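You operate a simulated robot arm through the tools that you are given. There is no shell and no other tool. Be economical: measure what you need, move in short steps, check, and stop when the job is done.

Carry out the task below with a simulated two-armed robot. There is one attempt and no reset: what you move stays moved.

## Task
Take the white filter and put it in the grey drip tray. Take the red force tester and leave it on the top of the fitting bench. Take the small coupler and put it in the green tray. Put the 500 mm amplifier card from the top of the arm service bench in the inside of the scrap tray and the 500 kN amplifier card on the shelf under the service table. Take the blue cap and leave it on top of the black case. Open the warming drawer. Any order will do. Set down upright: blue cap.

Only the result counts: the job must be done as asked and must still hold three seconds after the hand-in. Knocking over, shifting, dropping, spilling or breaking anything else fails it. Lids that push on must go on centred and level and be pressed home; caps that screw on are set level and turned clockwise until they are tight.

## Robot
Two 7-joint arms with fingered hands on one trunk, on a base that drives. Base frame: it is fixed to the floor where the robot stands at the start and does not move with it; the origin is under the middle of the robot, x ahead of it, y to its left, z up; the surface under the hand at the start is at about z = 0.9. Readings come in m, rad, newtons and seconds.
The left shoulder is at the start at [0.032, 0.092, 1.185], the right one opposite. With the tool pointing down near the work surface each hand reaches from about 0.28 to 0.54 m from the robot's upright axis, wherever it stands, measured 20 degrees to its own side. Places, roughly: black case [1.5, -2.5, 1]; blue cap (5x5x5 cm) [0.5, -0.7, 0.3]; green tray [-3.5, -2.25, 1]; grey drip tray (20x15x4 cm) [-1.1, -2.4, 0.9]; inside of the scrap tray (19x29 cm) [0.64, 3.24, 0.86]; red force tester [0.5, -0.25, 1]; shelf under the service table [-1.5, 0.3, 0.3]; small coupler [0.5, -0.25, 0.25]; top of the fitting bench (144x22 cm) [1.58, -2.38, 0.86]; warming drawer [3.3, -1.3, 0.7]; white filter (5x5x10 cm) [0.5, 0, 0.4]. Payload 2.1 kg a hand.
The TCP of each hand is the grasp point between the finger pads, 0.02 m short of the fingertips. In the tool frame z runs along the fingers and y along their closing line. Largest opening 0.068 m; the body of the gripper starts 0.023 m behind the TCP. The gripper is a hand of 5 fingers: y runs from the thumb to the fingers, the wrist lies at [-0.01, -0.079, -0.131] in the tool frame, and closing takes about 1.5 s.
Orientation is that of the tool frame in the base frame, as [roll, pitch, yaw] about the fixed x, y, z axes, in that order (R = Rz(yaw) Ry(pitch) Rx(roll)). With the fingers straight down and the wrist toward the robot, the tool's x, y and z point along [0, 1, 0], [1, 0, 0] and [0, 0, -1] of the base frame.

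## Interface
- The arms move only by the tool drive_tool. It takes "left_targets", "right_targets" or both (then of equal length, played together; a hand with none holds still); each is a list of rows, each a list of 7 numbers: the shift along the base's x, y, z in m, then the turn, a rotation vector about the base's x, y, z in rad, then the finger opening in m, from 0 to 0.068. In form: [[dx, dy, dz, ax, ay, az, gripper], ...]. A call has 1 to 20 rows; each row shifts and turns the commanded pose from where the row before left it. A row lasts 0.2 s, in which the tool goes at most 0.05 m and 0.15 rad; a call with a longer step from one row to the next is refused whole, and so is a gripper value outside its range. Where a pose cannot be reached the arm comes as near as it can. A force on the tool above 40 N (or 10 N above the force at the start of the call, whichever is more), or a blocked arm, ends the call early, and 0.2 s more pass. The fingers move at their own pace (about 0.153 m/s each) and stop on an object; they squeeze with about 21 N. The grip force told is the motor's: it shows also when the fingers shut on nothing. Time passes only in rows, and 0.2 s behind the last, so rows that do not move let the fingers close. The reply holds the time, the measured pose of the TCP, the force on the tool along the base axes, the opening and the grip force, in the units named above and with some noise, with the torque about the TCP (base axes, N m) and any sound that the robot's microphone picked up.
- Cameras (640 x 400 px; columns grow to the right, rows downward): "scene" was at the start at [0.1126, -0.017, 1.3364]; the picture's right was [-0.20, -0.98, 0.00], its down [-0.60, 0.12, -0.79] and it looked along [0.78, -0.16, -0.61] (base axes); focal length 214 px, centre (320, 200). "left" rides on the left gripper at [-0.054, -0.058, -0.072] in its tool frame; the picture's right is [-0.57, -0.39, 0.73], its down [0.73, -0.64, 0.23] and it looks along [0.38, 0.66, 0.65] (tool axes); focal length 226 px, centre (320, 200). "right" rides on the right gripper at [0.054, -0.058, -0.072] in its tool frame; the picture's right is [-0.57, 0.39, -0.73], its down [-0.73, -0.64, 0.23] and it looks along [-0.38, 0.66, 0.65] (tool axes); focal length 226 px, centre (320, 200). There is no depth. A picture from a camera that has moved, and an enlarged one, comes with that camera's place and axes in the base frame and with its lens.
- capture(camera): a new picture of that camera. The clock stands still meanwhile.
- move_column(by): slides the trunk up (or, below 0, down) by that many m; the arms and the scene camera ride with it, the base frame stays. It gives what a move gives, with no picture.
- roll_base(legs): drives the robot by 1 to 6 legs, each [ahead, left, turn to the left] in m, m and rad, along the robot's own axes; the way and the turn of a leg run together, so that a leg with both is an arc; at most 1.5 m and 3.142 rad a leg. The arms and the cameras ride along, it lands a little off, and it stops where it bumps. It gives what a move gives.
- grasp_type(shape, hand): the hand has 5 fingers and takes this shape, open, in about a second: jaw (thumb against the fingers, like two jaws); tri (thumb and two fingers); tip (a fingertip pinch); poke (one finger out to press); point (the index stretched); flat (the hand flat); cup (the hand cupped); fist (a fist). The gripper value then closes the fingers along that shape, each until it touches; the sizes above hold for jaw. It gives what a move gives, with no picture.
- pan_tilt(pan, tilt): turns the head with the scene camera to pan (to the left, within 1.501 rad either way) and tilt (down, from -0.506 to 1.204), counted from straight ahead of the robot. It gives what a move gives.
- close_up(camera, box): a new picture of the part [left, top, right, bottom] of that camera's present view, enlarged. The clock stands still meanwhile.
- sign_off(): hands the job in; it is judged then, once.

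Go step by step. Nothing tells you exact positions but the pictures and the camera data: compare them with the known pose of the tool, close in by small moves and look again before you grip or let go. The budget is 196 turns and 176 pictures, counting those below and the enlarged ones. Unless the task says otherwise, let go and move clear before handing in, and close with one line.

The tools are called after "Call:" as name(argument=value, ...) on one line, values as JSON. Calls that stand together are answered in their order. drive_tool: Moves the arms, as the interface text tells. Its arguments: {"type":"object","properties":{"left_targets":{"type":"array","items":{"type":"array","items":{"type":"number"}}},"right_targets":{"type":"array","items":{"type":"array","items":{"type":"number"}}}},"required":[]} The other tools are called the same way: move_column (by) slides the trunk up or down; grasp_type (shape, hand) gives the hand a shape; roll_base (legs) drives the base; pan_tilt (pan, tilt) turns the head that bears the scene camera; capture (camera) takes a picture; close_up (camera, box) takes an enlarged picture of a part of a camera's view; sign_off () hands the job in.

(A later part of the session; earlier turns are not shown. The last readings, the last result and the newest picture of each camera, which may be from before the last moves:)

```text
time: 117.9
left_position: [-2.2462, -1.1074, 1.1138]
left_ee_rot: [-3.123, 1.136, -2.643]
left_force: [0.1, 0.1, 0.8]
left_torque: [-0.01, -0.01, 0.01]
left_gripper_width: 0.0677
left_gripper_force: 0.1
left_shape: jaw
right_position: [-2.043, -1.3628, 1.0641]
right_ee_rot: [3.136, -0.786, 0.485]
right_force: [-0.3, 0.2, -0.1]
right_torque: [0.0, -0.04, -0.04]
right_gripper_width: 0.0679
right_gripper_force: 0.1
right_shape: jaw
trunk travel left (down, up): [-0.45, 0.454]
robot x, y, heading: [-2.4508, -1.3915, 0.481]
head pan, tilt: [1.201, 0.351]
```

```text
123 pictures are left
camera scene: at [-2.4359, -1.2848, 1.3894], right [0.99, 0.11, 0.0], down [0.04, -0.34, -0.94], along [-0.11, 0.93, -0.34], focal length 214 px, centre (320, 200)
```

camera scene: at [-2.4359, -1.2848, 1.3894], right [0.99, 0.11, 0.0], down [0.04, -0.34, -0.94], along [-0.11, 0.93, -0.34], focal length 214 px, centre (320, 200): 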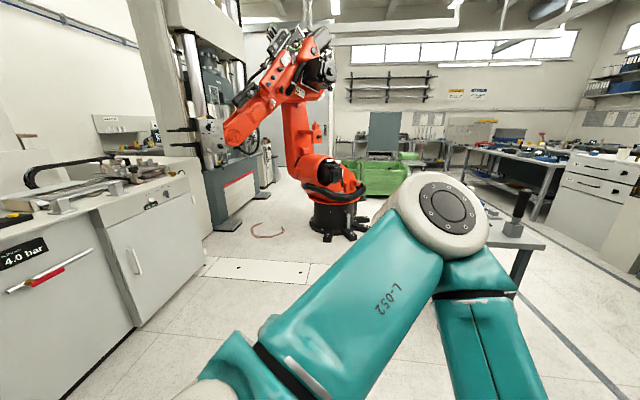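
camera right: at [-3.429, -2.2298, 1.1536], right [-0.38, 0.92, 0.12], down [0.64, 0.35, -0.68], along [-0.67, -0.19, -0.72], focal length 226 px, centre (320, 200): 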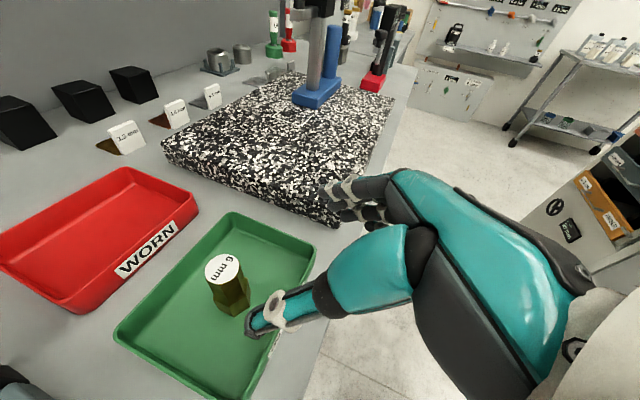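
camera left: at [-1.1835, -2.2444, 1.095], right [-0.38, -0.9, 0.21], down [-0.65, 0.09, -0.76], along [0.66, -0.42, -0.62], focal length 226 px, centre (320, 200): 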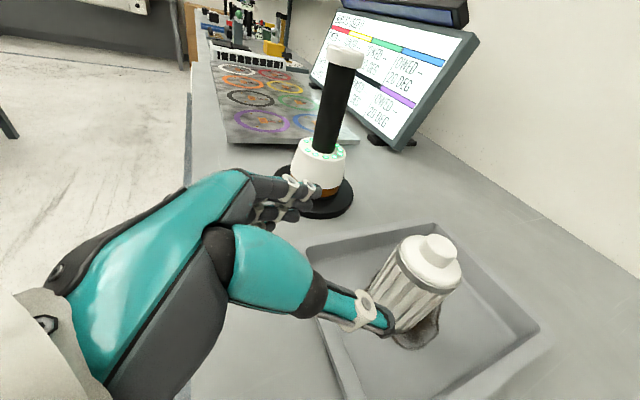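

The small table in mid-room with a low shelf is the service table. I'll zoom at it and at the bench behind it.

Call:
pan_tilt(pan=0.2, tilt=0.3)

Call:
close_up(camera="scene", box=[150, 180, 330, 330])

Call:
close_up(camera="scene", box=[170, 120, 350, 200])

```text
time: 119.1
left_position: [-2.246, -1.108, 1.1137]
left_ee_rot: [-3.123, 1.137, -2.643]
left_force: [-0.5, -0.4, 0.1]
left_torque: [0.01, 0.01, -0.02]
left_gripper_width: 0.0677
left_gripper_force: 0.1
left_shape: jaw
right_position: [-2.0429, -1.363, 1.0645]
right_ee_rot: [3.136, -0.785, 0.489]
right_force: [-1.3, -0.7, 0.8]
right_torque: [0.01, -0.01, 0.0]
right_gripper_width: 0.0679
right_gripper_force: 0.0
right_shape: jaw
trunk travel left (down, up): [-0.45, 0.454]
robot x, y, heading: [-2.4473, -1.3915, 0.485]
head pan, tilt: [0.201, 0.3]
```

```text
2.67 times, centred on (240, 255) of scene
camera zoom: at [-2.3531, -1.3182, 1.3941], right [0.63, -0.77, 0.0], down [-0.23, -0.19, -0.96], along [0.74, 0.6, -0.3], focal length 572 px, centre (533, 53)
```

zoom: 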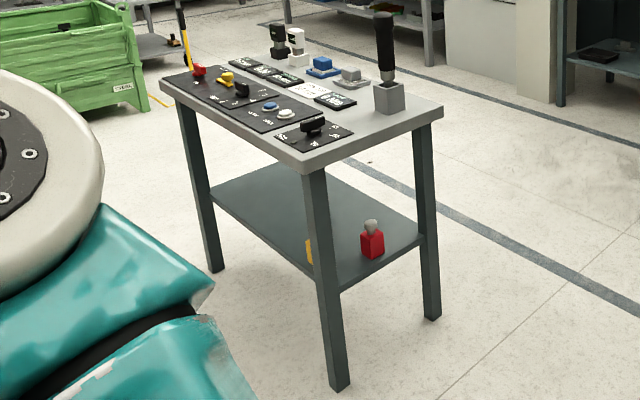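

```text
3.56 times, centred on (260, 160) of scene
camera zoom: at [-2.3531, -1.3182, 1.3941], right [0.63, -0.77, 0.0], down [-0.23, -0.19, -0.96], along [0.74, 0.6, -0.3], focal length 763 px, centre (533, 342)
```

zoom: 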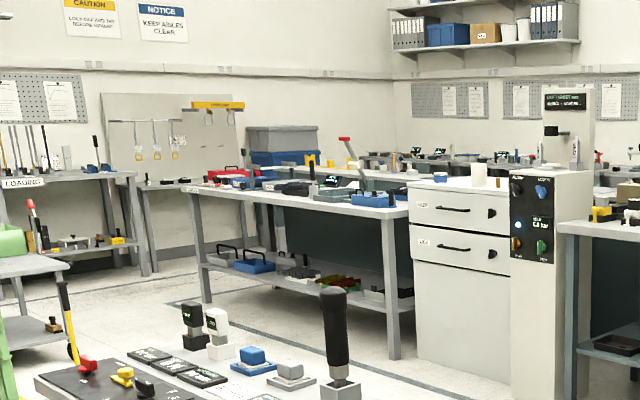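

The service table spans roughly x -1.73…-1.27, y -0.1…0.87 with its shelf low. The long bench beyond is likely the arm service bench; I'll drive round to it.

Call:
roll_base(legs=[[0, 0, -0.485], [1.0, 0, 0], [0.95, 0, 0], [0, 0, 1.571], [1.5, 0, 0], [1.3, 0, 0]])

Call:
pan_tilt(pan=-0.4, tilt=0.35)

Call:
capture(camera="scene")

```text
time: 147.4
left_position: [-0.9384, 1.7866, 1.1137]
left_ee_rot: [-3.125, 1.137, -1.5]
left_force: [-0.4, 0.9, -0.4]
left_torque: [-0.02, -0.01, 0.03]
left_gripper_width: 0.0677
left_gripper_force: 0.1
left_shape: jaw
right_position: [-0.6227, 1.8661, 1.065]
right_ee_rot: [3.136, -0.784, 1.631]
right_force: [-0.4, 0.7, 0.3]
right_torque: [0.01, 0.0, -0.04]
right_gripper_width: 0.0679
right_gripper_force: 0.0
right_shape: jaw
trunk travel left (down, up): [-0.45, 0.454]
robot x, y, heading: [-0.7668, 1.4843, 1.627]
head pan, tilt: [0.201, 0.3]
```

```text
time: 148.4
left_position: [-0.9379, 1.7863, 1.1136]
left_ee_rot: [-3.127, 1.139, -1.503]
left_force: [-0.4, -0.8, 0.3]
left_torque: [0.0, 0.0, 0.0]
left_gripper_width: 0.0675
left_gripper_force: 0.1
left_shape: jaw
right_position: [-0.6233, 1.8662, 1.0658]
right_ee_rot: [3.136, -0.787, 1.633]
right_force: [-0.7, 0.0, 0.1]
right_torque: [0.01, -0.02, 0.02]
right_gripper_width: 0.0675
right_gripper_force: 0.0
right_shape: jaw
trunk travel left (down, up): [-0.45, 0.454]
robot x, y, heading: [-0.764, 1.4837, 1.629]
head pan, tilt: [-0.4, 0.351]
```

```text
120 pictures are left
camera scene: at [-0.7351, 1.5987, 1.3894], right [0.94, -0.33, 0.0], down [-0.11, -0.32, -0.94], along [0.31, 0.89, -0.34], focal length 214 px, centre (320, 200)
```

scene: 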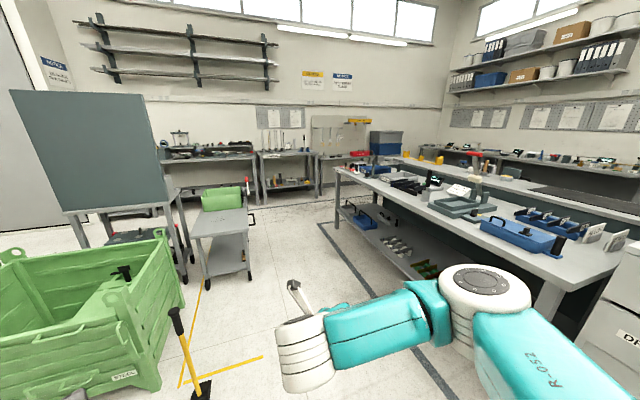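

The bench front is at about x = 0.23. I'll drive along it, keeping off the broom, and turn to face it.

Call:
roll_base(legs=[[0.2, -0.32, -0.05], [1.15, 0, 0], [0, 0, -1.575]])

Call:
pan_tilt(pan=0.3, tilt=0.45)

Call:
capture(camera="scene")

Call:
pan_tilt(pan=-0.6, tilt=0.45)

Call:
capture(camera="scene")

```text
time: 160.2
left_position: [-0.1566, 3.054, 1.1139]
left_ee_rot: [-3.122, 1.136, -3.096]
left_force: [0.2, -0.7, 0.1]
left_torque: [-0.02, -0.01, 0.01]
left_gripper_width: 0.068
left_gripper_force: 0.1
left_shape: jaw
right_position: [-0.0855, 2.7363, 1.0652]
right_ee_rot: [3.136, -0.786, 0.033]
right_force: [-0.9, 0.8, 0.2]
right_torque: [-0.01, 0.04, -0.04]
right_gripper_width: 0.0678
right_gripper_force: 0.1
right_shape: jaw
trunk travel left (down, up): [-0.45, 0.454]
robot x, y, heading: [-0.4577, 2.8896, 0.033]
head pan, tilt: [-0.4, 0.351]
```

```text
time: 161.3
left_position: [-0.1569, 3.0535, 1.1138]
left_ee_rot: [-3.13, 1.135, -3.103]
left_force: [-0.3, 0.0, -0.7]
left_torque: [-0.01, 0.02, -0.05]
left_gripper_width: 0.0677
left_gripper_force: 0.0
left_shape: jaw
right_position: [-0.086, 2.7373, 1.0641]
right_ee_rot: [3.136, -0.785, 0.034]
right_force: [0.6, 0.2, -0.3]
right_torque: [0.01, -0.02, -0.01]
right_gripper_width: 0.0679
right_gripper_force: 0.0
right_shape: jaw
trunk travel left (down, up): [-0.45, 0.454]
robot x, y, heading: [-0.4621, 2.8894, 0.032]
head pan, tilt: [0.3, 0.45]
```

```text
119 pictures are left
camera scene: at [-0.3482, 2.9207, 1.3801], right [0.32, -0.95, 0.0], down [-0.41, -0.14, -0.9], along [0.85, 0.29, -0.44], focal length 214 px, centre (320, 200)
```

scene: 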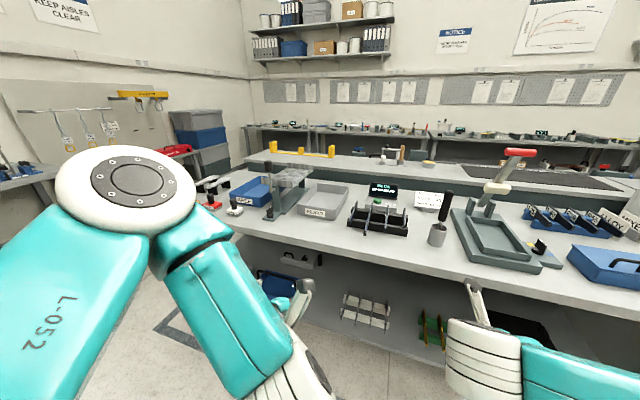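

```text
time: 162.5
left_position: [-0.1556, 3.0541, 1.1132]
left_ee_rot: [-3.124, 1.136, -3.099]
left_force: [0.0, 0.0, -0.4]
left_torque: [0.02, -0.01, 0.02]
left_gripper_width: 0.0677
left_gripper_force: 0.0
left_shape: jaw
right_position: [-0.0865, 2.7374, 1.0643]
right_ee_rot: [3.138, -0.784, 0.032]
right_force: [-0.3, 0.3, 0.6]
right_torque: [0.01, -0.01, -0.01]
right_gripper_width: 0.068
right_gripper_force: 0.2
right_shape: jaw
trunk travel left (down, up): [-0.45, 0.454]
robot x, y, heading: [-0.4611, 2.8926, 0.035]
head pan, tilt: [-0.6, 0.45]
```

```text
118 pictures are left
camera scene: at [-0.3577, 2.8414, 1.3801], right [-0.54, -0.84, 0.0], down [-0.37, 0.23, -0.9], along [0.76, -0.48, -0.44], focal length 214 px, centre (320, 200)
```

scene: 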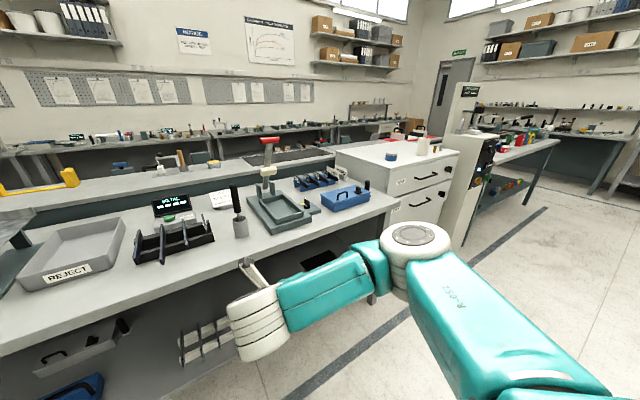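

The REJECT tray at [0.65, 3.23] is the scrap tray. I'll zoom in to look for amplifier cards on this bench and its shelf.

Call:
pan_tilt(pan=0.15, tilt=0.5)

Call:
close_up(camera="scene", box=[160, 130, 400, 280])

Call:
close_up(camera="scene", box=[380, 120, 640, 290])

Call:
close_up(camera="scene", box=[200, 230, 500, 400])

```text
time: 163.6
left_position: [-0.1562, 3.0539, 1.1142]
left_ee_rot: [-3.126, 1.135, -3.099]
left_force: [0.6, -0.3, -0.6]
left_torque: [0.0, 0.0, -0.01]
left_gripper_width: 0.0678
left_gripper_force: 0.0
left_shape: jaw
right_position: [-0.0848, 2.7359, 1.0658]
right_ee_rot: [3.136, -0.785, 0.035]
right_force: [0.3, 0.9, -0.6]
right_torque: [0.0, 0.02, 0.0]
right_gripper_width: 0.0678
right_gripper_force: 0.1
right_shape: jaw
trunk travel left (down, up): [-0.45, 0.454]
robot x, y, heading: [-0.4588, 2.8906, 0.033]
head pan, tilt: [0.15, 0.499]
```

```text
2.67 times, centred on (280, 205) of scene
camera zoom: at [-0.3456, 2.9072, 1.3757], right [0.18, -0.98, 0.0], down [-0.47, -0.09, -0.88], along [0.86, 0.16, -0.48], focal length 572 px, centre (427, 187)
```

zoom: 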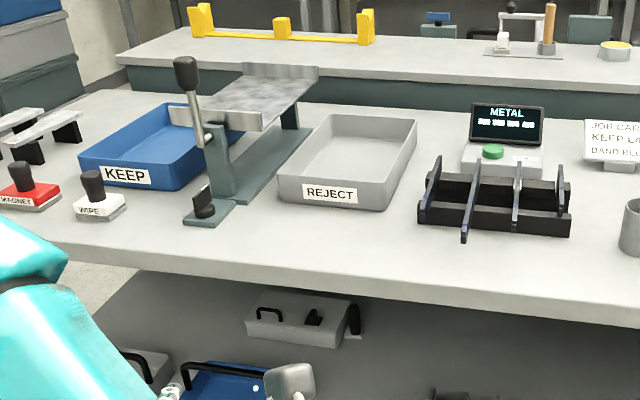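

```text
2.35 times, centred on (510, 205) of scene
camera zoom: at [-0.3456, 2.9072, 1.3757], right [0.18, -0.98, 0.0], down [-0.47, -0.09, -0.88], along [0.86, 0.16, -0.48], focal length 505 px, centre (-127, 188)
```

zoom: 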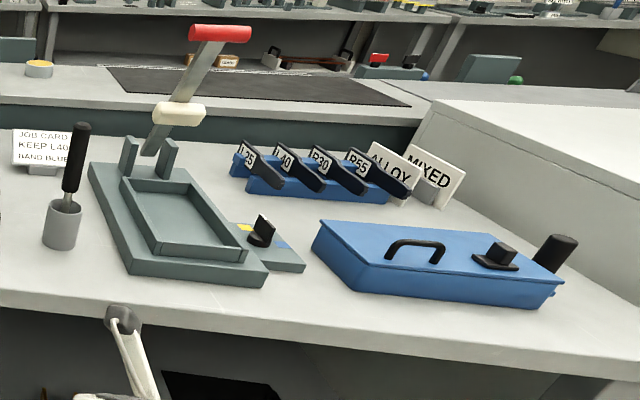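

```text
2.13 times, centred on (350, 315) of scene
camera zoom: at [-0.3456, 2.9072, 1.3757], right [0.18, -0.98, 0.0], down [-0.47, -0.09, -0.88], along [0.86, 0.16, -0.48], focal length 458 px, centre (256, -45)
```

zoom: 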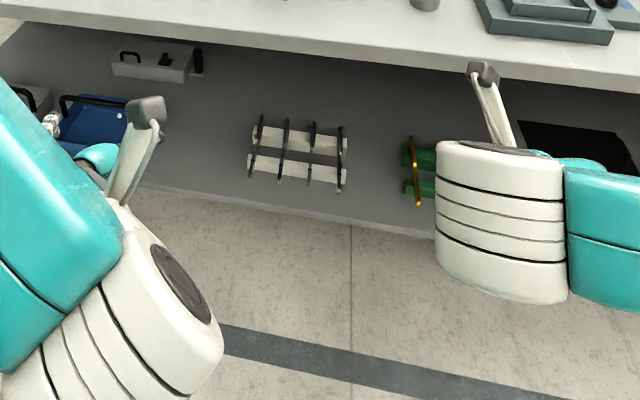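

This bench has no amplifier cards; the small labelled cards on the service table in mid-room look like candidates. I'll drive back there and look.

Call:
roll_base(legs=[[0, 0, -1.6], [1.3, 0, 0], [1.1, -0.05, 0], [0, 0, -1.571]])

Call:
pan_tilt(pan=0, tilt=0.6)

Call:
capture(camera="scene")

Call:
close_up(camera="scene", box=[200, 100, 440, 250])

```text
time: 183.1
left_position: [-0.8777, 0.3679, 1.1138]
left_ee_rot: [-3.124, 1.137, -0.024]
left_force: [0.6, 0.7, -0.1]
left_torque: [0.01, 0.01, -0.02]
left_gripper_width: 0.0675
left_gripper_force: 0.1
left_shape: jaw
right_position: [-0.9285, 0.6908, 1.0647]
right_ee_rot: [3.134, -0.785, 3.108]
right_force: [-0.3, 1.1, -0.3]
right_torque: [0.01, -0.01, 0.0]
right_gripper_width: 0.0681
right_gripper_force: 0.0
right_shape: jaw
trunk travel left (down, up): [-0.45, 0.454]
robot x, y, heading: [-0.5659, 0.5099, 3.104]
head pan, tilt: [0.15, 0.499]
```

```text
time: 183.8
left_position: [-0.8798, 0.3677, 1.1133]
left_ee_rot: [-3.125, 1.137, -0.025]
left_force: [-0.2, -0.3, 0.3]
left_torque: [0.01, 0.01, -0.02]
left_gripper_width: 0.0677
left_gripper_force: 0.0
left_shape: jaw
right_position: [-0.9271, 0.6899, 1.0649]
right_ee_rot: [3.135, -0.786, 3.105]
right_force: [0.1, 0.1, 0.1]
right_torque: [-0.01, -0.01, 0.03]
right_gripper_width: 0.0678
right_gripper_force: 0.0
right_shape: jaw
trunk travel left (down, up): [-0.45, 0.454]
robot x, y, heading: [-0.5634, 0.5123, 3.104]
head pan, tilt: [0.0, 0.6]
```

```text
114 pictures are left
camera scene: at [-0.6757, 0.5156, 1.3666], right [0.04, 1.0, 0.0], down [0.56, -0.02, -0.83], along [-0.82, 0.03, -0.56], focal length 214 px, centre (320, 200)
```

scene: 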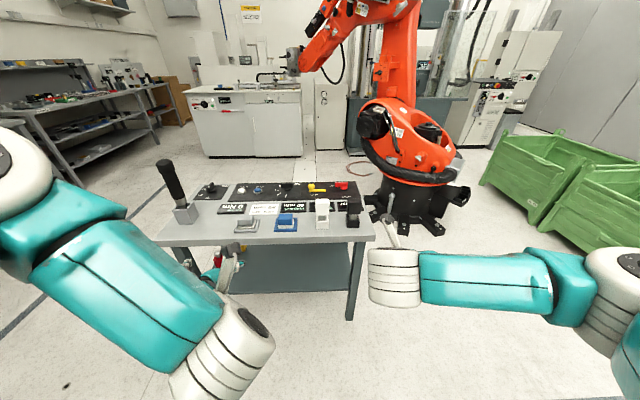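

```text
2.67 times, centred on (320, 175) of scene
camera zoom: at [-0.6757, 0.5156, 1.3666], right [0.04, 1.0, 0.0], down [0.56, -0.02, -0.83], along [-0.82, 0.03, -0.56], focal length 572 px, centre (320, 267)
```

zoom: 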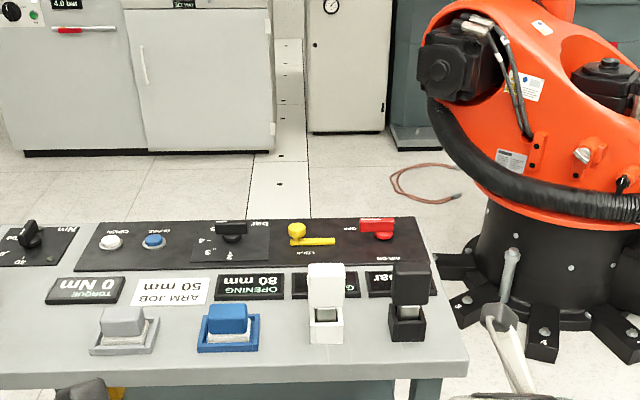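

These are arm-jog switches, not amplifier cards. The cards probably look like the green "100 kN AMPLIFIER" boxes, so I'll raise the trunk for a survey.

Call:
move_column(by=0.4)

Call:
pan_tilt(pan=-1.3, tilt=0.3)

Call:
capture(camera="scene")

Call:
close_up(camera="scene", box=[160, 100, 400, 250])

Call:
close_up(camera="scene", box=[380, 80, 640, 240])

```text
time: 187.6
left_position: [-0.8781, 0.3682, 1.5131]
left_ee_rot: [-3.125, 1.136, -0.026]
left_force: [0.1, -0.1, -1.3]
left_torque: [-0.01, -0.01, -0.01]
left_gripper_width: 0.0674
left_gripper_force: 0.1
left_shape: jaw
right_position: [-0.9282, 0.6896, 1.4654]
right_ee_rot: [3.136, -0.784, 3.106]
right_force: [-0.2, 0.6, 0.3]
right_torque: [0.03, 0.01, -0.02]
right_gripper_width: 0.0678
right_gripper_force: 0.1
right_shape: jaw
trunk travel left (down, up): [-0.85, 0.054]
robot x, y, heading: [-0.565, 0.5127, 3.104]
head pan, tilt: [0.0, 0.6]
```

```text
time: 189.1
left_position: [-0.8786, 0.3687, 1.5141]
left_ee_rot: [-3.123, 1.136, -0.024]
left_force: [0.0, 0.0, 0.8]
left_torque: [-0.01, 0.0, -0.01]
left_gripper_width: 0.0678
left_gripper_force: 0.1
left_shape: jaw
right_position: [-0.9269, 0.6901, 1.4643]
right_ee_rot: [3.137, -0.787, 3.103]
right_force: [-0.1, 0.1, -0.2]
right_torque: [0.02, 0.0, 0.01]
right_gripper_width: 0.068
right_gripper_force: 0.1
right_shape: jaw
trunk travel left (down, up): [-0.85, 0.054]
robot x, y, heading: [-0.5607, 0.5164, 3.097]
head pan, tilt: [-1.3, 0.3]
```

```text
112 pictures are left
camera scene: at [-0.5949, 0.6026, 1.7946], right [0.97, 0.23, 0.0], down [0.07, -0.29, -0.96], along [-0.22, 0.93, -0.3], focal length 214 px, centre (320, 200)
```

scene: 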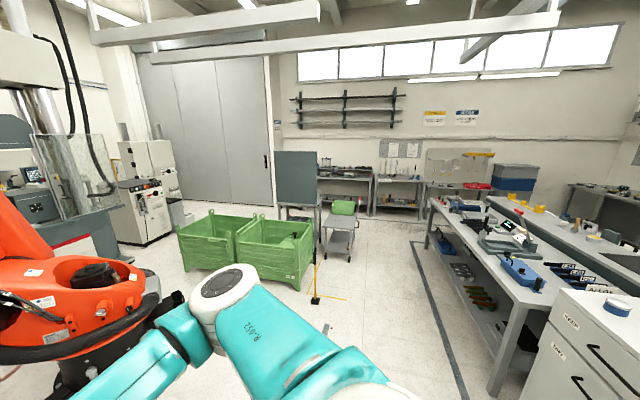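

```text
2.67 times, centred on (280, 175) of scene
camera zoom: at [-0.5949, 0.6026, 1.7946], right [0.97, 0.23, 0.0], down [0.07, -0.29, -0.96], along [-0.22, 0.93, -0.3], focal length 572 px, centre (427, 267)
```

zoom: 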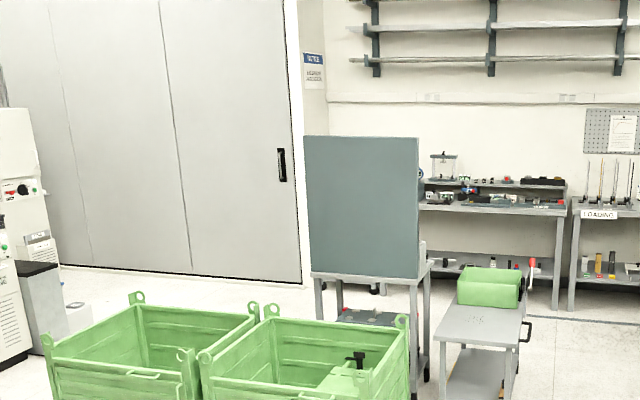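

```text
2.46 times, centred on (510, 160) of scene
camera zoom: at [-0.5949, 0.6026, 1.7946], right [0.97, 0.23, 0.0], down [0.07, -0.29, -0.96], along [-0.22, 0.93, -0.3], focal length 528 px, centre (-148, 298)
```

zoom: 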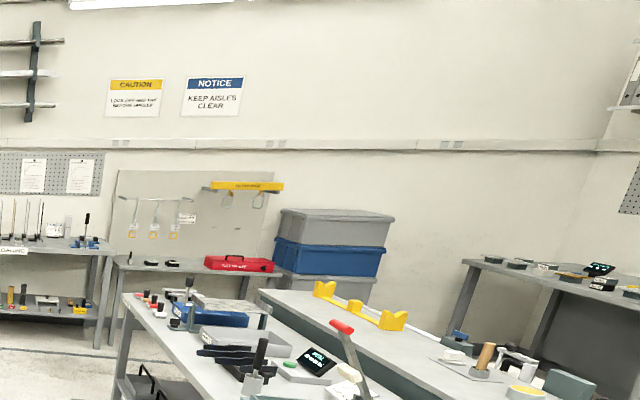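

Nothing like a card here. I'll turn to face the other half of the room.

Call:
roll_base(legs=[[0, 0, 3.1]])

Call:
pan_tilt(pan=0.0, tilt=0.4)

Call:
capture(camera="scene")

Call:
close_up(camera="scene", box=[100, 80, 340, 230])

Call:
close_up(camera="scene", box=[320, 80, 560, 230])

```text
time: 196.8
left_position: [-0.249, 0.6568, 1.5141]
left_ee_rot: [-3.126, 1.135, 3.126]
left_force: [0.9, -0.5, -0.3]
left_torque: [0.01, 0.04, -0.03]
left_gripper_width: 0.0675
left_gripper_force: 0.0
left_shape: jaw
right_position: [-0.1985, 0.3349, 1.4648]
right_ee_rot: [3.136, -0.785, -0.028]
right_force: [-0.3, -0.5, -0.2]
right_torque: [0.02, -0.02, -0.03]
right_gripper_width: 0.0682
right_gripper_force: 0.1
right_shape: jaw
trunk travel left (down, up): [-0.85, 0.054]
robot x, y, heading: [-0.563, 0.512, -0.024]
head pan, tilt: [-1.3, 0.3]
```

```text
time: 198.3
left_position: [-0.2499, 0.6562, 1.5136]
left_ee_rot: [-3.126, 1.135, 3.126]
left_force: [0.1, 0.0, -0.2]
left_torque: [-0.01, 0.01, -0.01]
left_gripper_width: 0.0677
left_gripper_force: 0.1
left_shape: jaw
right_position: [-0.1984, 0.3352, 1.465]
right_ee_rot: [3.137, -0.785, -0.029]
right_force: [0.0, -0.7, 1.0]
right_torque: [-0.05, 0.03, -0.02]
right_gripper_width: 0.0677
right_gripper_force: 0.2
right_shape: jaw
trunk travel left (down, up): [-0.85, 0.054]
robot x, y, heading: [-0.5632, 0.5096, -0.027]
head pan, tilt: [0.0, 0.4]
```

```text
109 pictures are left
camera scene: at [-0.4597, 0.5082, 1.7853], right [-0.03, -1.0, 0.0], down [-0.39, 0.01, -0.92], along [0.92, -0.03, -0.39], focal length 214 px, centre (320, 200)
```

scene: 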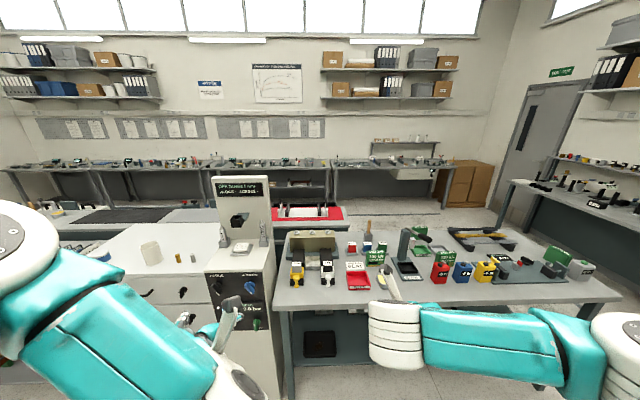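

```text
2.67 times, centred on (220, 155) of scene
camera zoom: at [-0.4597, 0.5082, 1.7853], right [-0.03, -1.0, 0.0], down [-0.39, 0.01, -0.92], along [0.92, -0.03, -0.39], focal length 572 px, centre (587, 320)
```

zoom: 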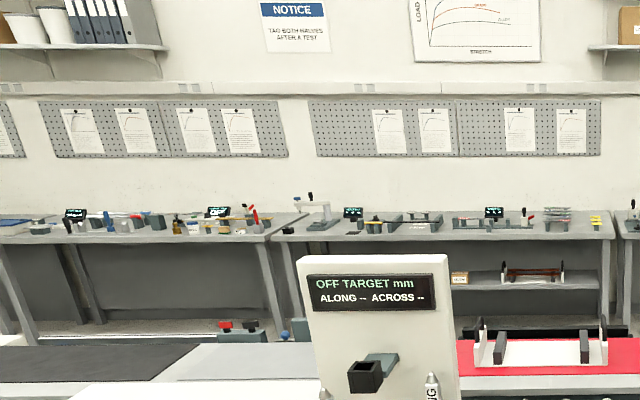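

```text
2.67 times, centred on (440, 155) of scene
camera zoom: at [-0.4597, 0.5082, 1.7853], right [-0.03, -1.0, 0.0], down [-0.39, 0.01, -0.92], along [0.92, -0.03, -0.39], focal length 572 px, centre (0, 320)
```

zoom: 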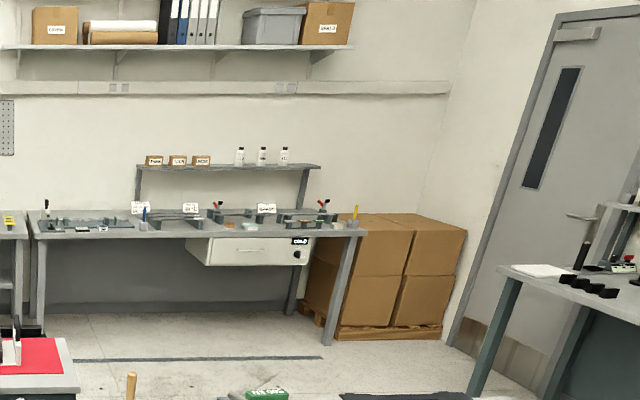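

Call:
close_up(camera="scene", box=[270, 215, 450, 315])

Call:
close_up(camera="scene", box=[400, 215, 620, 315])

Call:
close_up(camera="scene", box=[0, 140, 220, 290])

```text
3.56 times, centred on (360, 265) of scene
camera zoom: at [-0.4597, 0.5082, 1.7853], right [-0.03, -1.0, 0.0], down [-0.39, 0.01, -0.92], along [0.92, -0.03, -0.39], focal length 763 px, centre (178, -31)
```

zoom: 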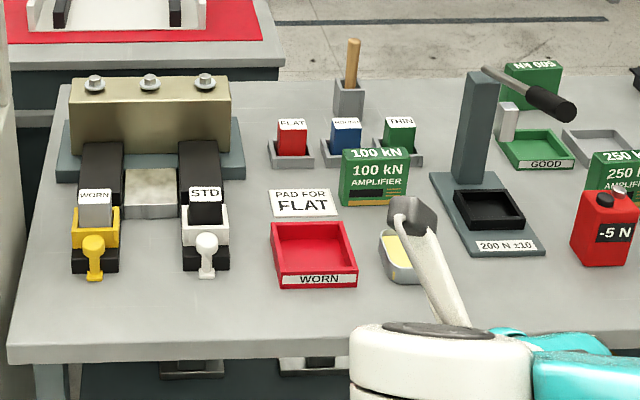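

```text
2.91 times, centred on (510, 265) of scene
camera zoom: at [-0.4597, 0.5082, 1.7853], right [-0.03, -1.0, 0.0], down [-0.39, 0.01, -0.92], along [0.92, -0.03, -0.39], focal length 624 px, centre (-233, 11)
```

zoom: 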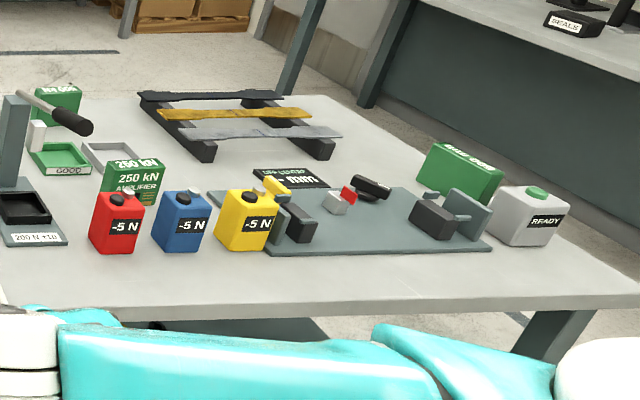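

```text
2.67 times, centred on (110, 215) of scene
camera zoom: at [-0.4597, 0.5082, 1.7853], right [-0.03, -1.0, 0.0], down [-0.39, 0.01, -0.92], along [0.92, -0.03, -0.39], focal length 572 px, centre (880, 160)
```

zoom: 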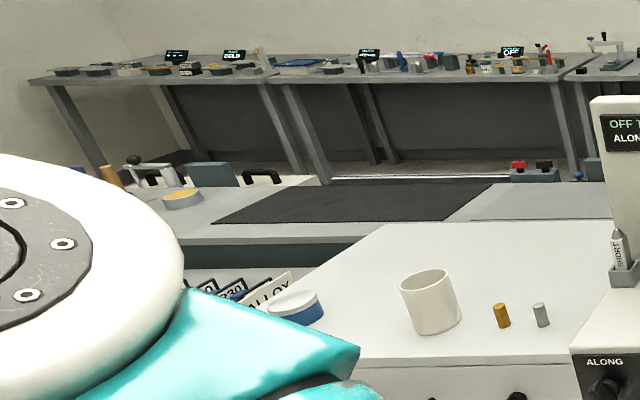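

Two more green cards stand turned away on the main bench: one top label reads "500 kN" upside down. I'll zoom to read both.

Call:
close_up(camera="scene", box=[405, 225, 445, 250])

Call:
close_up(camera="scene", box=[535, 240, 605, 290])

```text
16.00 times, centred on (425, 238) of scene
camera zoom: at [-0.4597, 0.5082, 1.7853], right [-0.03, -1.0, 0.0], down [-0.39, 0.01, -0.92], along [0.92, -0.03, -0.39], focal length 3432 px, centre (-1360, -400)
```

zoom: 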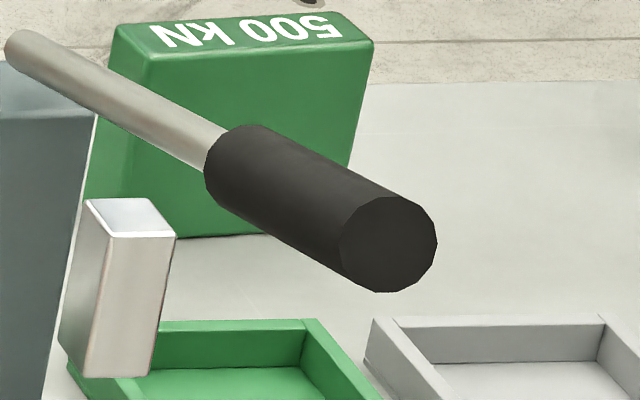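

```text
8.00 times, centred on (570, 265) of scene
camera zoom: at [-0.4597, 0.5082, 1.7853], right [-0.03, -1.0, 0.0], down [-0.39, 0.01, -0.92], along [0.92, -0.03, -0.39], focal length 1716 px, centre (-1680, -320)
```

zoom: 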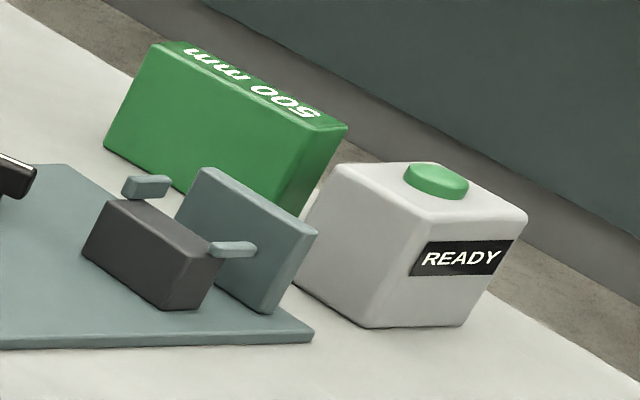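

Both cards are on this main bench: 500 kN at about [0.87, -0.27] near the rear edge, 500 mm at about [0.58, -1.0] near the south end. I'll turn to face +y and drive round to the south end.

Call:
roll_base(legs=[[0, 0, 1.597], [-1.1, 0, 0], [-1.05, 0, 0], [0, -1.1, 0]])

Call:
pan_tilt(pan=0.0, tilt=0.7)

Call:
capture(camera="scene")

```text
time: 218.0
left_position: [0.4157, -1.2811, 1.514]
left_ee_rot: [-3.125, 1.137, -1.535]
left_force: [1.1, 0.2, 1.2]
left_torque: [0.05, -0.05, 0.02]
left_gripper_width: 0.0674
left_gripper_force: 0.0
left_shape: jaw
right_position: [0.7342, -1.2137, 1.4645]
right_ee_rot: [3.138, -0.784, 1.596]
right_force: [-1.0, -0.5, 0.5]
right_torque: [0.0, -0.02, 0.02]
right_gripper_width: 0.0679
right_gripper_force: 0.0
right_shape: jaw
trunk travel left (down, up): [-0.85, 0.054]
robot x, y, heading: [0.5741, -1.5871, 1.589]
head pan, tilt: [0.0, 0.4]
```

```text
time: 218.8
left_position: [0.416, -1.2815, 1.5143]
left_ee_rot: [-3.125, 1.138, -1.535]
left_force: [0.0, -0.6, -0.5]
left_torque: [0.02, 0.01, 0.01]
left_gripper_width: 0.0676
left_gripper_force: 0.1
left_shape: jaw
right_position: [0.7322, -1.2136, 1.4654]
right_ee_rot: [3.136, -0.785, 1.597]
right_force: [-0.6, 0.5, -0.4]
right_torque: [-0.01, 0.01, -0.02]
right_gripper_width: 0.068
right_gripper_force: 0.1
right_shape: jaw
trunk travel left (down, up): [-0.85, 0.054]
robot x, y, heading: [0.5772, -1.5898, 1.595]
head pan, tilt: [0.0, 0.7]
```

```text
101 pictures are left
camera scene: at [0.5757, -1.4916, 1.7585], right [1.0, 0.02, 0.0], down [0.01, -0.64, -0.77], along [-0.02, 0.77, -0.64], focal length 214 px, centre (320, 200)
```

scene: 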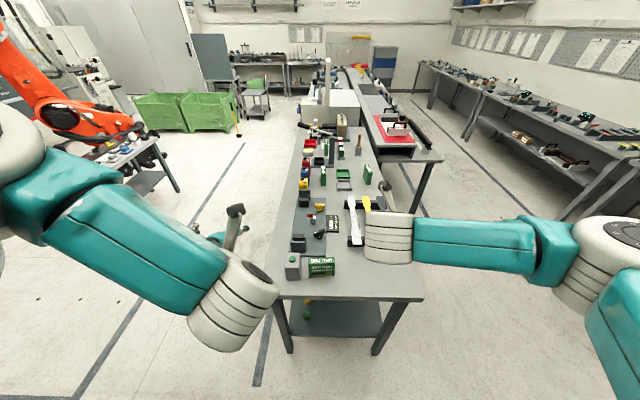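

The 500 mm card stands at about [0.565, -0.963] facing this end, thickness along y. I'll return both hands to the fingers-down pose while high and clear.

Call:
drive_tool(left_targets=[[0, 0.005, 0, -0.142, 0, 0, 0.068], [0, 0.005, 0, -0.142, 0, 0, 0.068], [0, 0.005, 0, -0.142, 0, 0, 0.068], [0, 0.005, 0, -0.142, 0, 0, 0.068], [0, 0.005, 0, -0.142, 0, 0, 0.068], [0, 0.005, 0, -0.142, 0, 0, 0.068], [0, 0.005, 0, -0.142, 0, 0, 0.068], [0, 0.005, 0, -0.142, 0, 0, 0.068], [0, 0, 0, 0, 0, -0.1428, 0.068], [0, 0, 0, 0, 0, -0.1428, 0.068], [0, 0, 0, 0, 0, -0.1428, 0.068], [0, 0, 0, 0, 0, -0.1428, 0.068], [0, 0, 0, 0, 0, -0.1428, 0.068], [0, 0, 0, 0, 0, -0.1428, 0.068], [0, 0, 0, 0, 0, -0.1428, 0.068], [0, 0, 0, 0, 0, -0.1428, 0.068], [0, 0, 0, 0, 0, -0.1428, 0.068], [0, 0, 0, 0, 0, -0.1428, 0.068], [0, 0, 0, 0, 0, -0.1428, 0.068]], right_targets=[[0, 0, 0, -0.131, 0, 0, 0.068], [0, 0, 0, -0.131, 0, 0, 0.068], [0, 0, 0, -0.131, 0, 0, 0.068], [0, 0, 0, -0.131, 0, 0, 0.068], [0, 0, 0, -0.131, 0, 0, 0.068], [0, 0, 0, -0.131, 0, 0, 0.068], [0, 0, 0, 0, 0, 0, 0.068], [0, 0, 0, 0, 0, 0, 0.068], [0, 0, 0, 0, 0, 0.1428, 0.068], [0, 0, 0, 0, 0, 0.1428, 0.068], [0, 0, 0, 0, 0, 0.1428, 0.068], [0, 0, 0, 0, 0, 0.1428, 0.068], [0, 0, 0, 0, 0, 0.1428, 0.068], [0, 0, 0, 0, 0, 0.1428, 0.068], [0, 0, 0, 0, 0, 0.1428, 0.068], [0, 0, 0, 0, 0, 0.1428, 0.068], [0, 0, 0, 0, 0, 0.1428, 0.068], [0, 0, 0, 0, 0, 0.1428, 0.068], [0, 0, 0, 0, 0, 0.1428, 0.068]])

Call:
roll_base(legs=[[0.1, -0.15, -0.02]])

Call:
move_column(by=-0.3)

Call:
capture(camera="left")

Call:
capture(camera="scene")

```text
time: 222.8
left_position: [0.417, -1.241, 1.5138]
left_ee_rot: [3.123, -0.001, -3.128]
left_force: [0.2, 0.1, 0.4]
left_torque: [-0.02, 0.0, 0.0]
left_gripper_width: 0.0678
left_gripper_force: 0.0
left_shape: jaw
right_position: [0.7349, -1.2123, 1.4653]
right_ee_rot: [-3.128, 0.002, -3.119]
right_force: [0.0, -0.1, 0.4]
right_torque: [-0.04, -0.01, 0.03]
right_gripper_width: 0.0681
right_gripper_force: 0.0
right_shape: jaw
trunk travel left (down, up): [-0.85, 0.054]
robot x, y, heading: [0.5745, -1.588, 1.596]
head pan, tilt: [0.0, 0.7]
```

```text
time: 224.3
left_position: [0.5673, -1.1327, 1.5135]
left_ee_rot: [3.126, 0.0, -3.14]
left_force: [1.1, -0.9, -0.2]
left_torque: [0.02, -0.01, -0.02]
left_gripper_width: 0.0674
left_gripper_force: 0.0
left_shape: jaw
right_position: [0.8867, -1.1091, 1.4642]
right_ee_rot: [-3.128, -0.001, -3.137]
right_force: [1.1, 1.3, -0.2]
right_torque: [-0.03, -0.04, 0.0]
right_gripper_width: 0.0678
right_gripper_force: 0.0
right_shape: jaw
trunk travel left (down, up): [-0.85, 0.054]
robot x, y, heading: [0.7235, -1.4837, 1.578]
head pan, tilt: [0.0, 0.7]
```

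```text
time: 227.3
left_position: [0.5671, -1.1345, 1.2151]
left_ee_rot: [3.127, -0.001, -3.141]
left_force: [-0.4, 0.2, -0.3]
left_torque: [0.03, -0.01, -0.01]
left_gripper_width: 0.0678
left_gripper_force: 0.1
left_shape: jaw
right_position: [0.8868, -1.1095, 1.1643]
right_ee_rot: [-3.131, 0.0, -3.137]
right_force: [-0.3, 0.6, 0.5]
right_torque: [0.03, 0.0, 0.03]
right_gripper_width: 0.0679
right_gripper_force: 0.1
right_shape: jaw
trunk travel left (down, up): [-0.55, 0.354]
robot x, y, heading: [0.7239, -1.4815, 1.577]
head pan, tilt: [0.0, 0.7]
```

```text
100 pictures are left
camera left: at [0.6228, -1.1932, 1.2853], right [0.57, -0.38, -0.73], down [-0.73, -0.64, -0.24], along [-0.38, 0.67, -0.64], focal length 226 px, centre (320, 200)
```

left: 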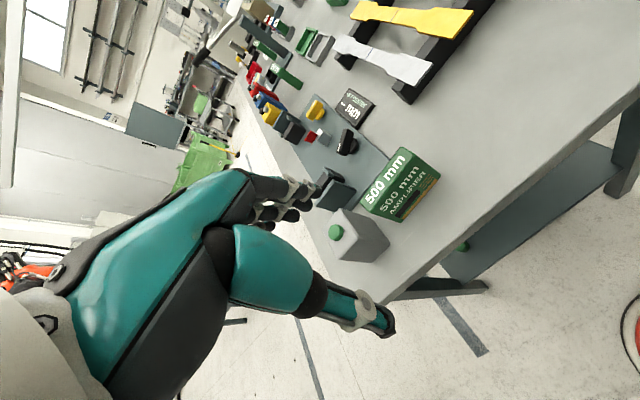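

```text
99 pictures are left
camera scene: at [0.7231, -1.3803, 1.4584], right [1.0, 0.01, 0.0], down [0.01, -0.64, -0.76], along [-0.01, 0.76, -0.64], focal length 214 px, centre (320, 200)
```

scene: 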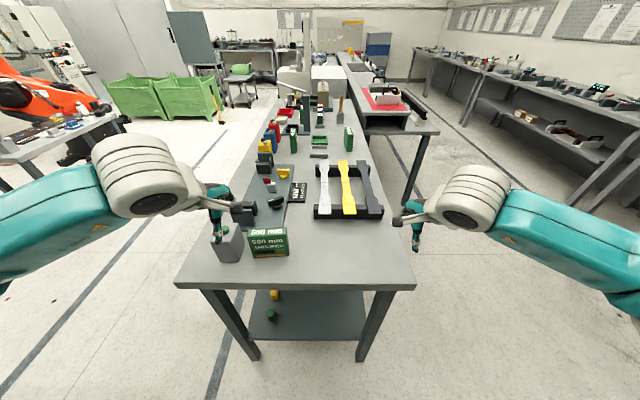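

I measure the card at centre [0.568, -0.970], about 11.5 cm wide, top near z 0.99. I'll creep closer and bring the left hand over it.

Call:
roll_base(legs=[[0.07, 0, 0]])

Call:
drive_tool(left_targets=[[0.001, 0.03, -0.031, 0, 0, 0, 0.068], [0, 0.03, -0.031, 0, 0, 0, 0.068], [0, 0.03, -0.031, 0, 0, 0, 0.068], [0, 0.0, -0.031, 0, 0, 0, 0.068], [0, 0.0, -0.021, 0, 0, 0, 0.068], [0, 0, 0, 0, 0, 0, 0.068]])

Call:
capture(camera="left")

Call:
capture(camera="scene")

```text
time: 228.3
left_position: [0.566, -1.0622, 1.2139]
left_ee_rot: [3.124, 0.0, -3.141]
left_force: [1.0, 0.4, -0.7]
left_torque: [-0.02, 0.06, -0.03]
left_gripper_width: 0.0676
left_gripper_force: 0.0
left_shape: jaw
right_position: [0.8835, -1.0379, 1.1644]
right_ee_rot: [-3.127, 0.0, -3.137]
right_force: [0.4, -0.9, 0.0]
right_torque: [0.03, 0.01, -0.01]
right_gripper_width: 0.0678
right_gripper_force: 0.0
right_shape: jaw
trunk travel left (down, up): [-0.55, 0.354]
robot x, y, heading: [0.7198, -1.4125, 1.582]
head pan, tilt: [0.0, 0.7]
```

```text
time: 229.7
left_position: [0.566, -0.9762, 1.0676]
left_ee_rot: [3.126, 0.001, -3.141]
left_force: [-0.5, 0.3, -0.5]
left_torque: [0.0, 0.01, -0.01]
left_gripper_width: 0.0679
left_gripper_force: 0.0
left_shape: jaw
right_position: [0.8837, -1.0392, 1.1649]
right_ee_rot: [-3.127, 0.0, -3.136]
right_force: [-0.3, -0.8, -0.7]
right_torque: [-0.04, -0.01, -0.02]
right_gripper_width: 0.0679
right_gripper_force: 0.1
right_shape: jaw
trunk travel left (down, up): [-0.55, 0.354]
robot x, y, heading: [0.7213, -1.4109, 1.582]
head pan, tilt: [0.0, 0.7]
```

```text
98 pictures are left
camera left: at [0.6218, -1.0347, 1.1382], right [0.57, -0.37, -0.73], down [-0.73, -0.64, -0.24], along [-0.38, 0.67, -0.64], focal length 226 px, centre (320, 200)
```

left: 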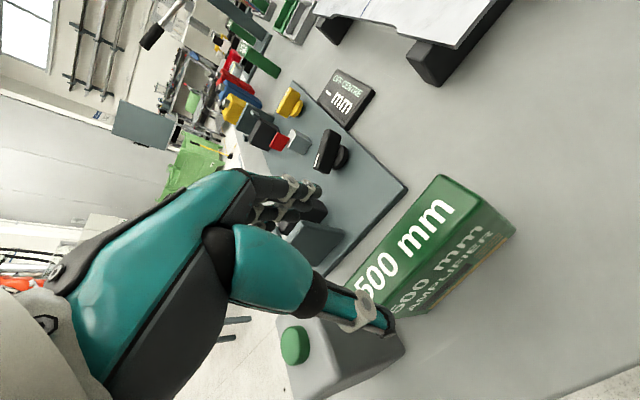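

```text
97 pictures are left
camera scene: at [0.7223, -1.3089, 1.4583], right [1.0, 0.01, 0.0], down [0.01, -0.64, -0.76], along [-0.01, 0.76, -0.64], focal length 214 px, centre (320, 200)
```

scene: 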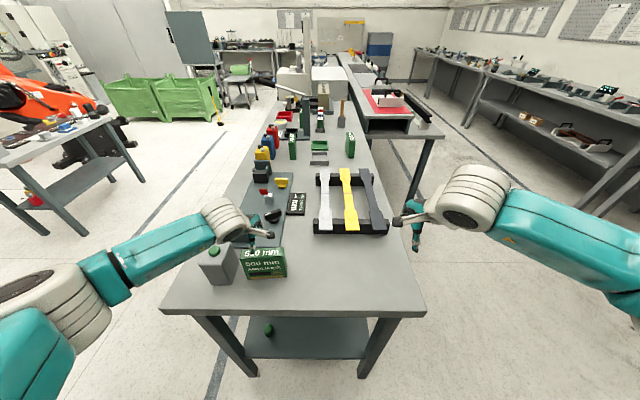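

The card's centre is (0.573, -0.971), top 0.987. I'll centre and lower to z 0.972, then close.

Call:
drive_tool(left_targets=[[0.006, 0.004, -0.025, 0, 0, 0, 0.068], [0, 0, -0.025, 0, 0, 0, 0.068], [0, 0, -0.025, 0, 0, 0, 0.068], [0, 0, -0.02, 0, 0, 0, 0.068], [0, 0, 0, 0, 0, 0, 0.068]])

Call:
capture(camera="left")

```text
time: 230.9
left_position: [0.5723, -0.9679, 0.9758]
left_ee_rot: [3.126, -0.001, -3.14]
left_force: [-0.7, -0.9, 2.0]
left_torque: [0.01, -0.06, -0.03]
left_gripper_width: 0.0679
left_gripper_force: 0.2
left_shape: jaw
right_position: [0.8845, -1.0385, 1.1642]
right_ee_rot: [-3.129, 0.001, -3.137]
right_force: [-0.2, 0.1, 0.4]
right_torque: [-0.02, 0.03, 0.0]
right_gripper_width: 0.0679
right_gripper_force: 0.0
right_shape: jaw
trunk travel left (down, up): [-0.55, 0.354]
robot x, y, heading: [0.7195, -1.4092, 1.581]
head pan, tilt: [0.0, 0.7]
```

```text
96 pictures are left
camera left: at [0.6291, -1.0274, 1.0457], right [0.57, -0.37, -0.73], down [-0.73, -0.64, -0.24], along [-0.38, 0.67, -0.64], focal length 226 px, centre (320, 200)
```

left: 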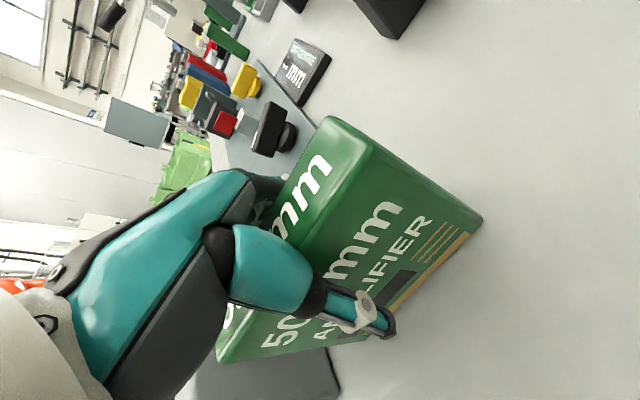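

The thumb is in front and fingers behind the card. Closing and lifting straight up.

Call:
drive_tool(left_targets=[[0, 0, 0.001, 0, 0, 0, 0.04], [0, 0, 0, 0, 0, 0, 0.02], [0, 0, 0, 0, 0, 0, 0.0], [0, 0, 0, 0, 0, 0, 0.0], [0, 0, 0, 0, 0, 0, 0.0], [0, 0, 0, 0, 0, 0, 0.0], [0, 0, 0.02, 0, 0, 0, 0.0], [0, 0, 0.03, 0, 0, 0, 0.0], [0, 0, 0.04, 0, 0, 0, 0.0], [0, 0, 0.04, 0, 0, 0, 0.0], [0, 0, 0, 0, 0, 0, 0.0]])

Call:
capture(camera="left")

```text
time: 233.3
left_position: [0.5759, -0.9712, 1.1048]
left_ee_rot: [3.126, -0.001, -3.139]
left_force: [-0.2, 0.7, -2.4]
left_torque: [-0.03, -0.02, 0.01]
left_gripper_width: 0.0263
left_gripper_force: 20.7
left_shape: jaw
right_position: [0.8836, -1.0388, 1.1649]
right_ee_rot: [-3.129, 0.001, -3.138]
right_force: [0.1, -0.3, 0.7]
right_torque: [-0.03, -0.01, 0.0]
right_gripper_width: 0.0678
right_gripper_force: 0.0
right_shape: jaw
trunk travel left (down, up): [-0.55, 0.354]
robot x, y, heading: [0.7243, -1.4131, 1.582]
head pan, tilt: [0.0, 0.7]
```

```text
95 pictures are left
camera left: at [0.6308, -1.0285, 1.176], right [0.57, -0.37, -0.73], down [-0.73, -0.64, -0.24], along [-0.38, 0.67, -0.64], focal length 226 px, centre (320, 200)
```

left: 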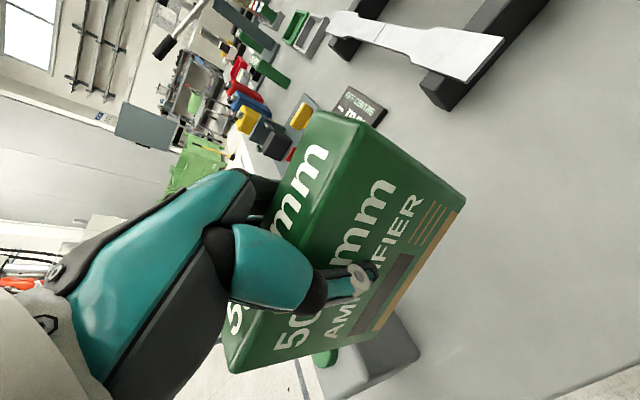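

The 500 mm card is in the left hand. Next I'll drive round to the bench's rear side for the 500 kN card.

Call:
roll_base(legs=[[-0.22, 0, 0], [0, -0.83, 0], [0.7, 0, 0], [0, 0, 1.56], [0, -0.42, 0]])

Call:
capture(camera="scene")

Call:
capture(camera="right")

```text
time: 248.5
left_position: [1.1042, -0.6612, 1.1048]
left_ee_rot: [3.126, 0.001, -1.557]
left_force: [0.9, -0.5, -2.3]
left_torque: [-0.01, 0.02, 0.0]
left_gripper_width: 0.0257
left_gripper_force: 20.6
left_shape: jaw
right_position: [1.1693, -0.351, 1.1656]
right_ee_rot: [-3.129, 0.0, -1.555]
right_force: [-0.1, 0.3, 0.4]
right_torque: [0.02, 0.02, 0.0]
right_gripper_width: 0.068
right_gripper_force: 0.0
right_shape: jaw
trunk travel left (down, up): [-0.55, 0.354]
robot x, y, heading: [1.545, -0.5104, -3.119]
head pan, tilt: [0.0, 0.7]
```

```text
94 pictures are left
camera scene: at [1.4428, -0.5107, 1.4583], right [-0.02, 1.0, 0.0], down [0.64, 0.01, -0.76], along [-0.76, -0.02, -0.64], focal length 214 px, centre (320, 200)
```

scene: 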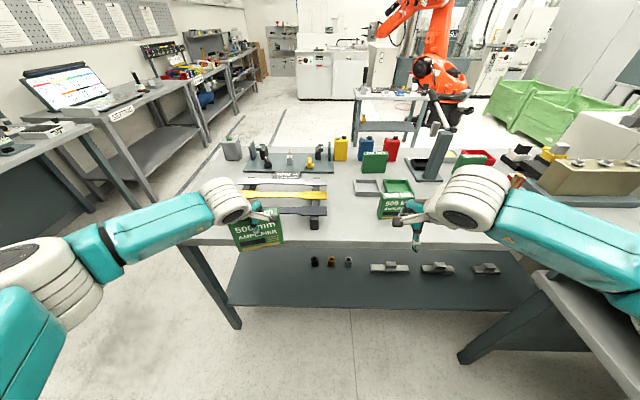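

```text
93 pictures are left
camera right: at [1.2279, -0.405, 1.2363], right [-0.4, 0.56, 0.72], down [0.63, 0.74, -0.22], along [-0.66, 0.37, -0.65], focal length 226 px, centre (320, 200)
```

right: 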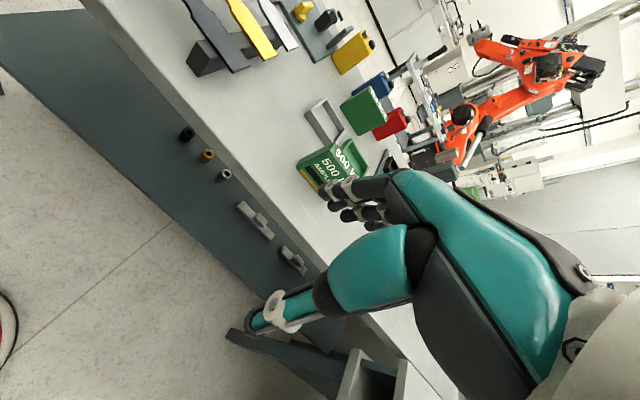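

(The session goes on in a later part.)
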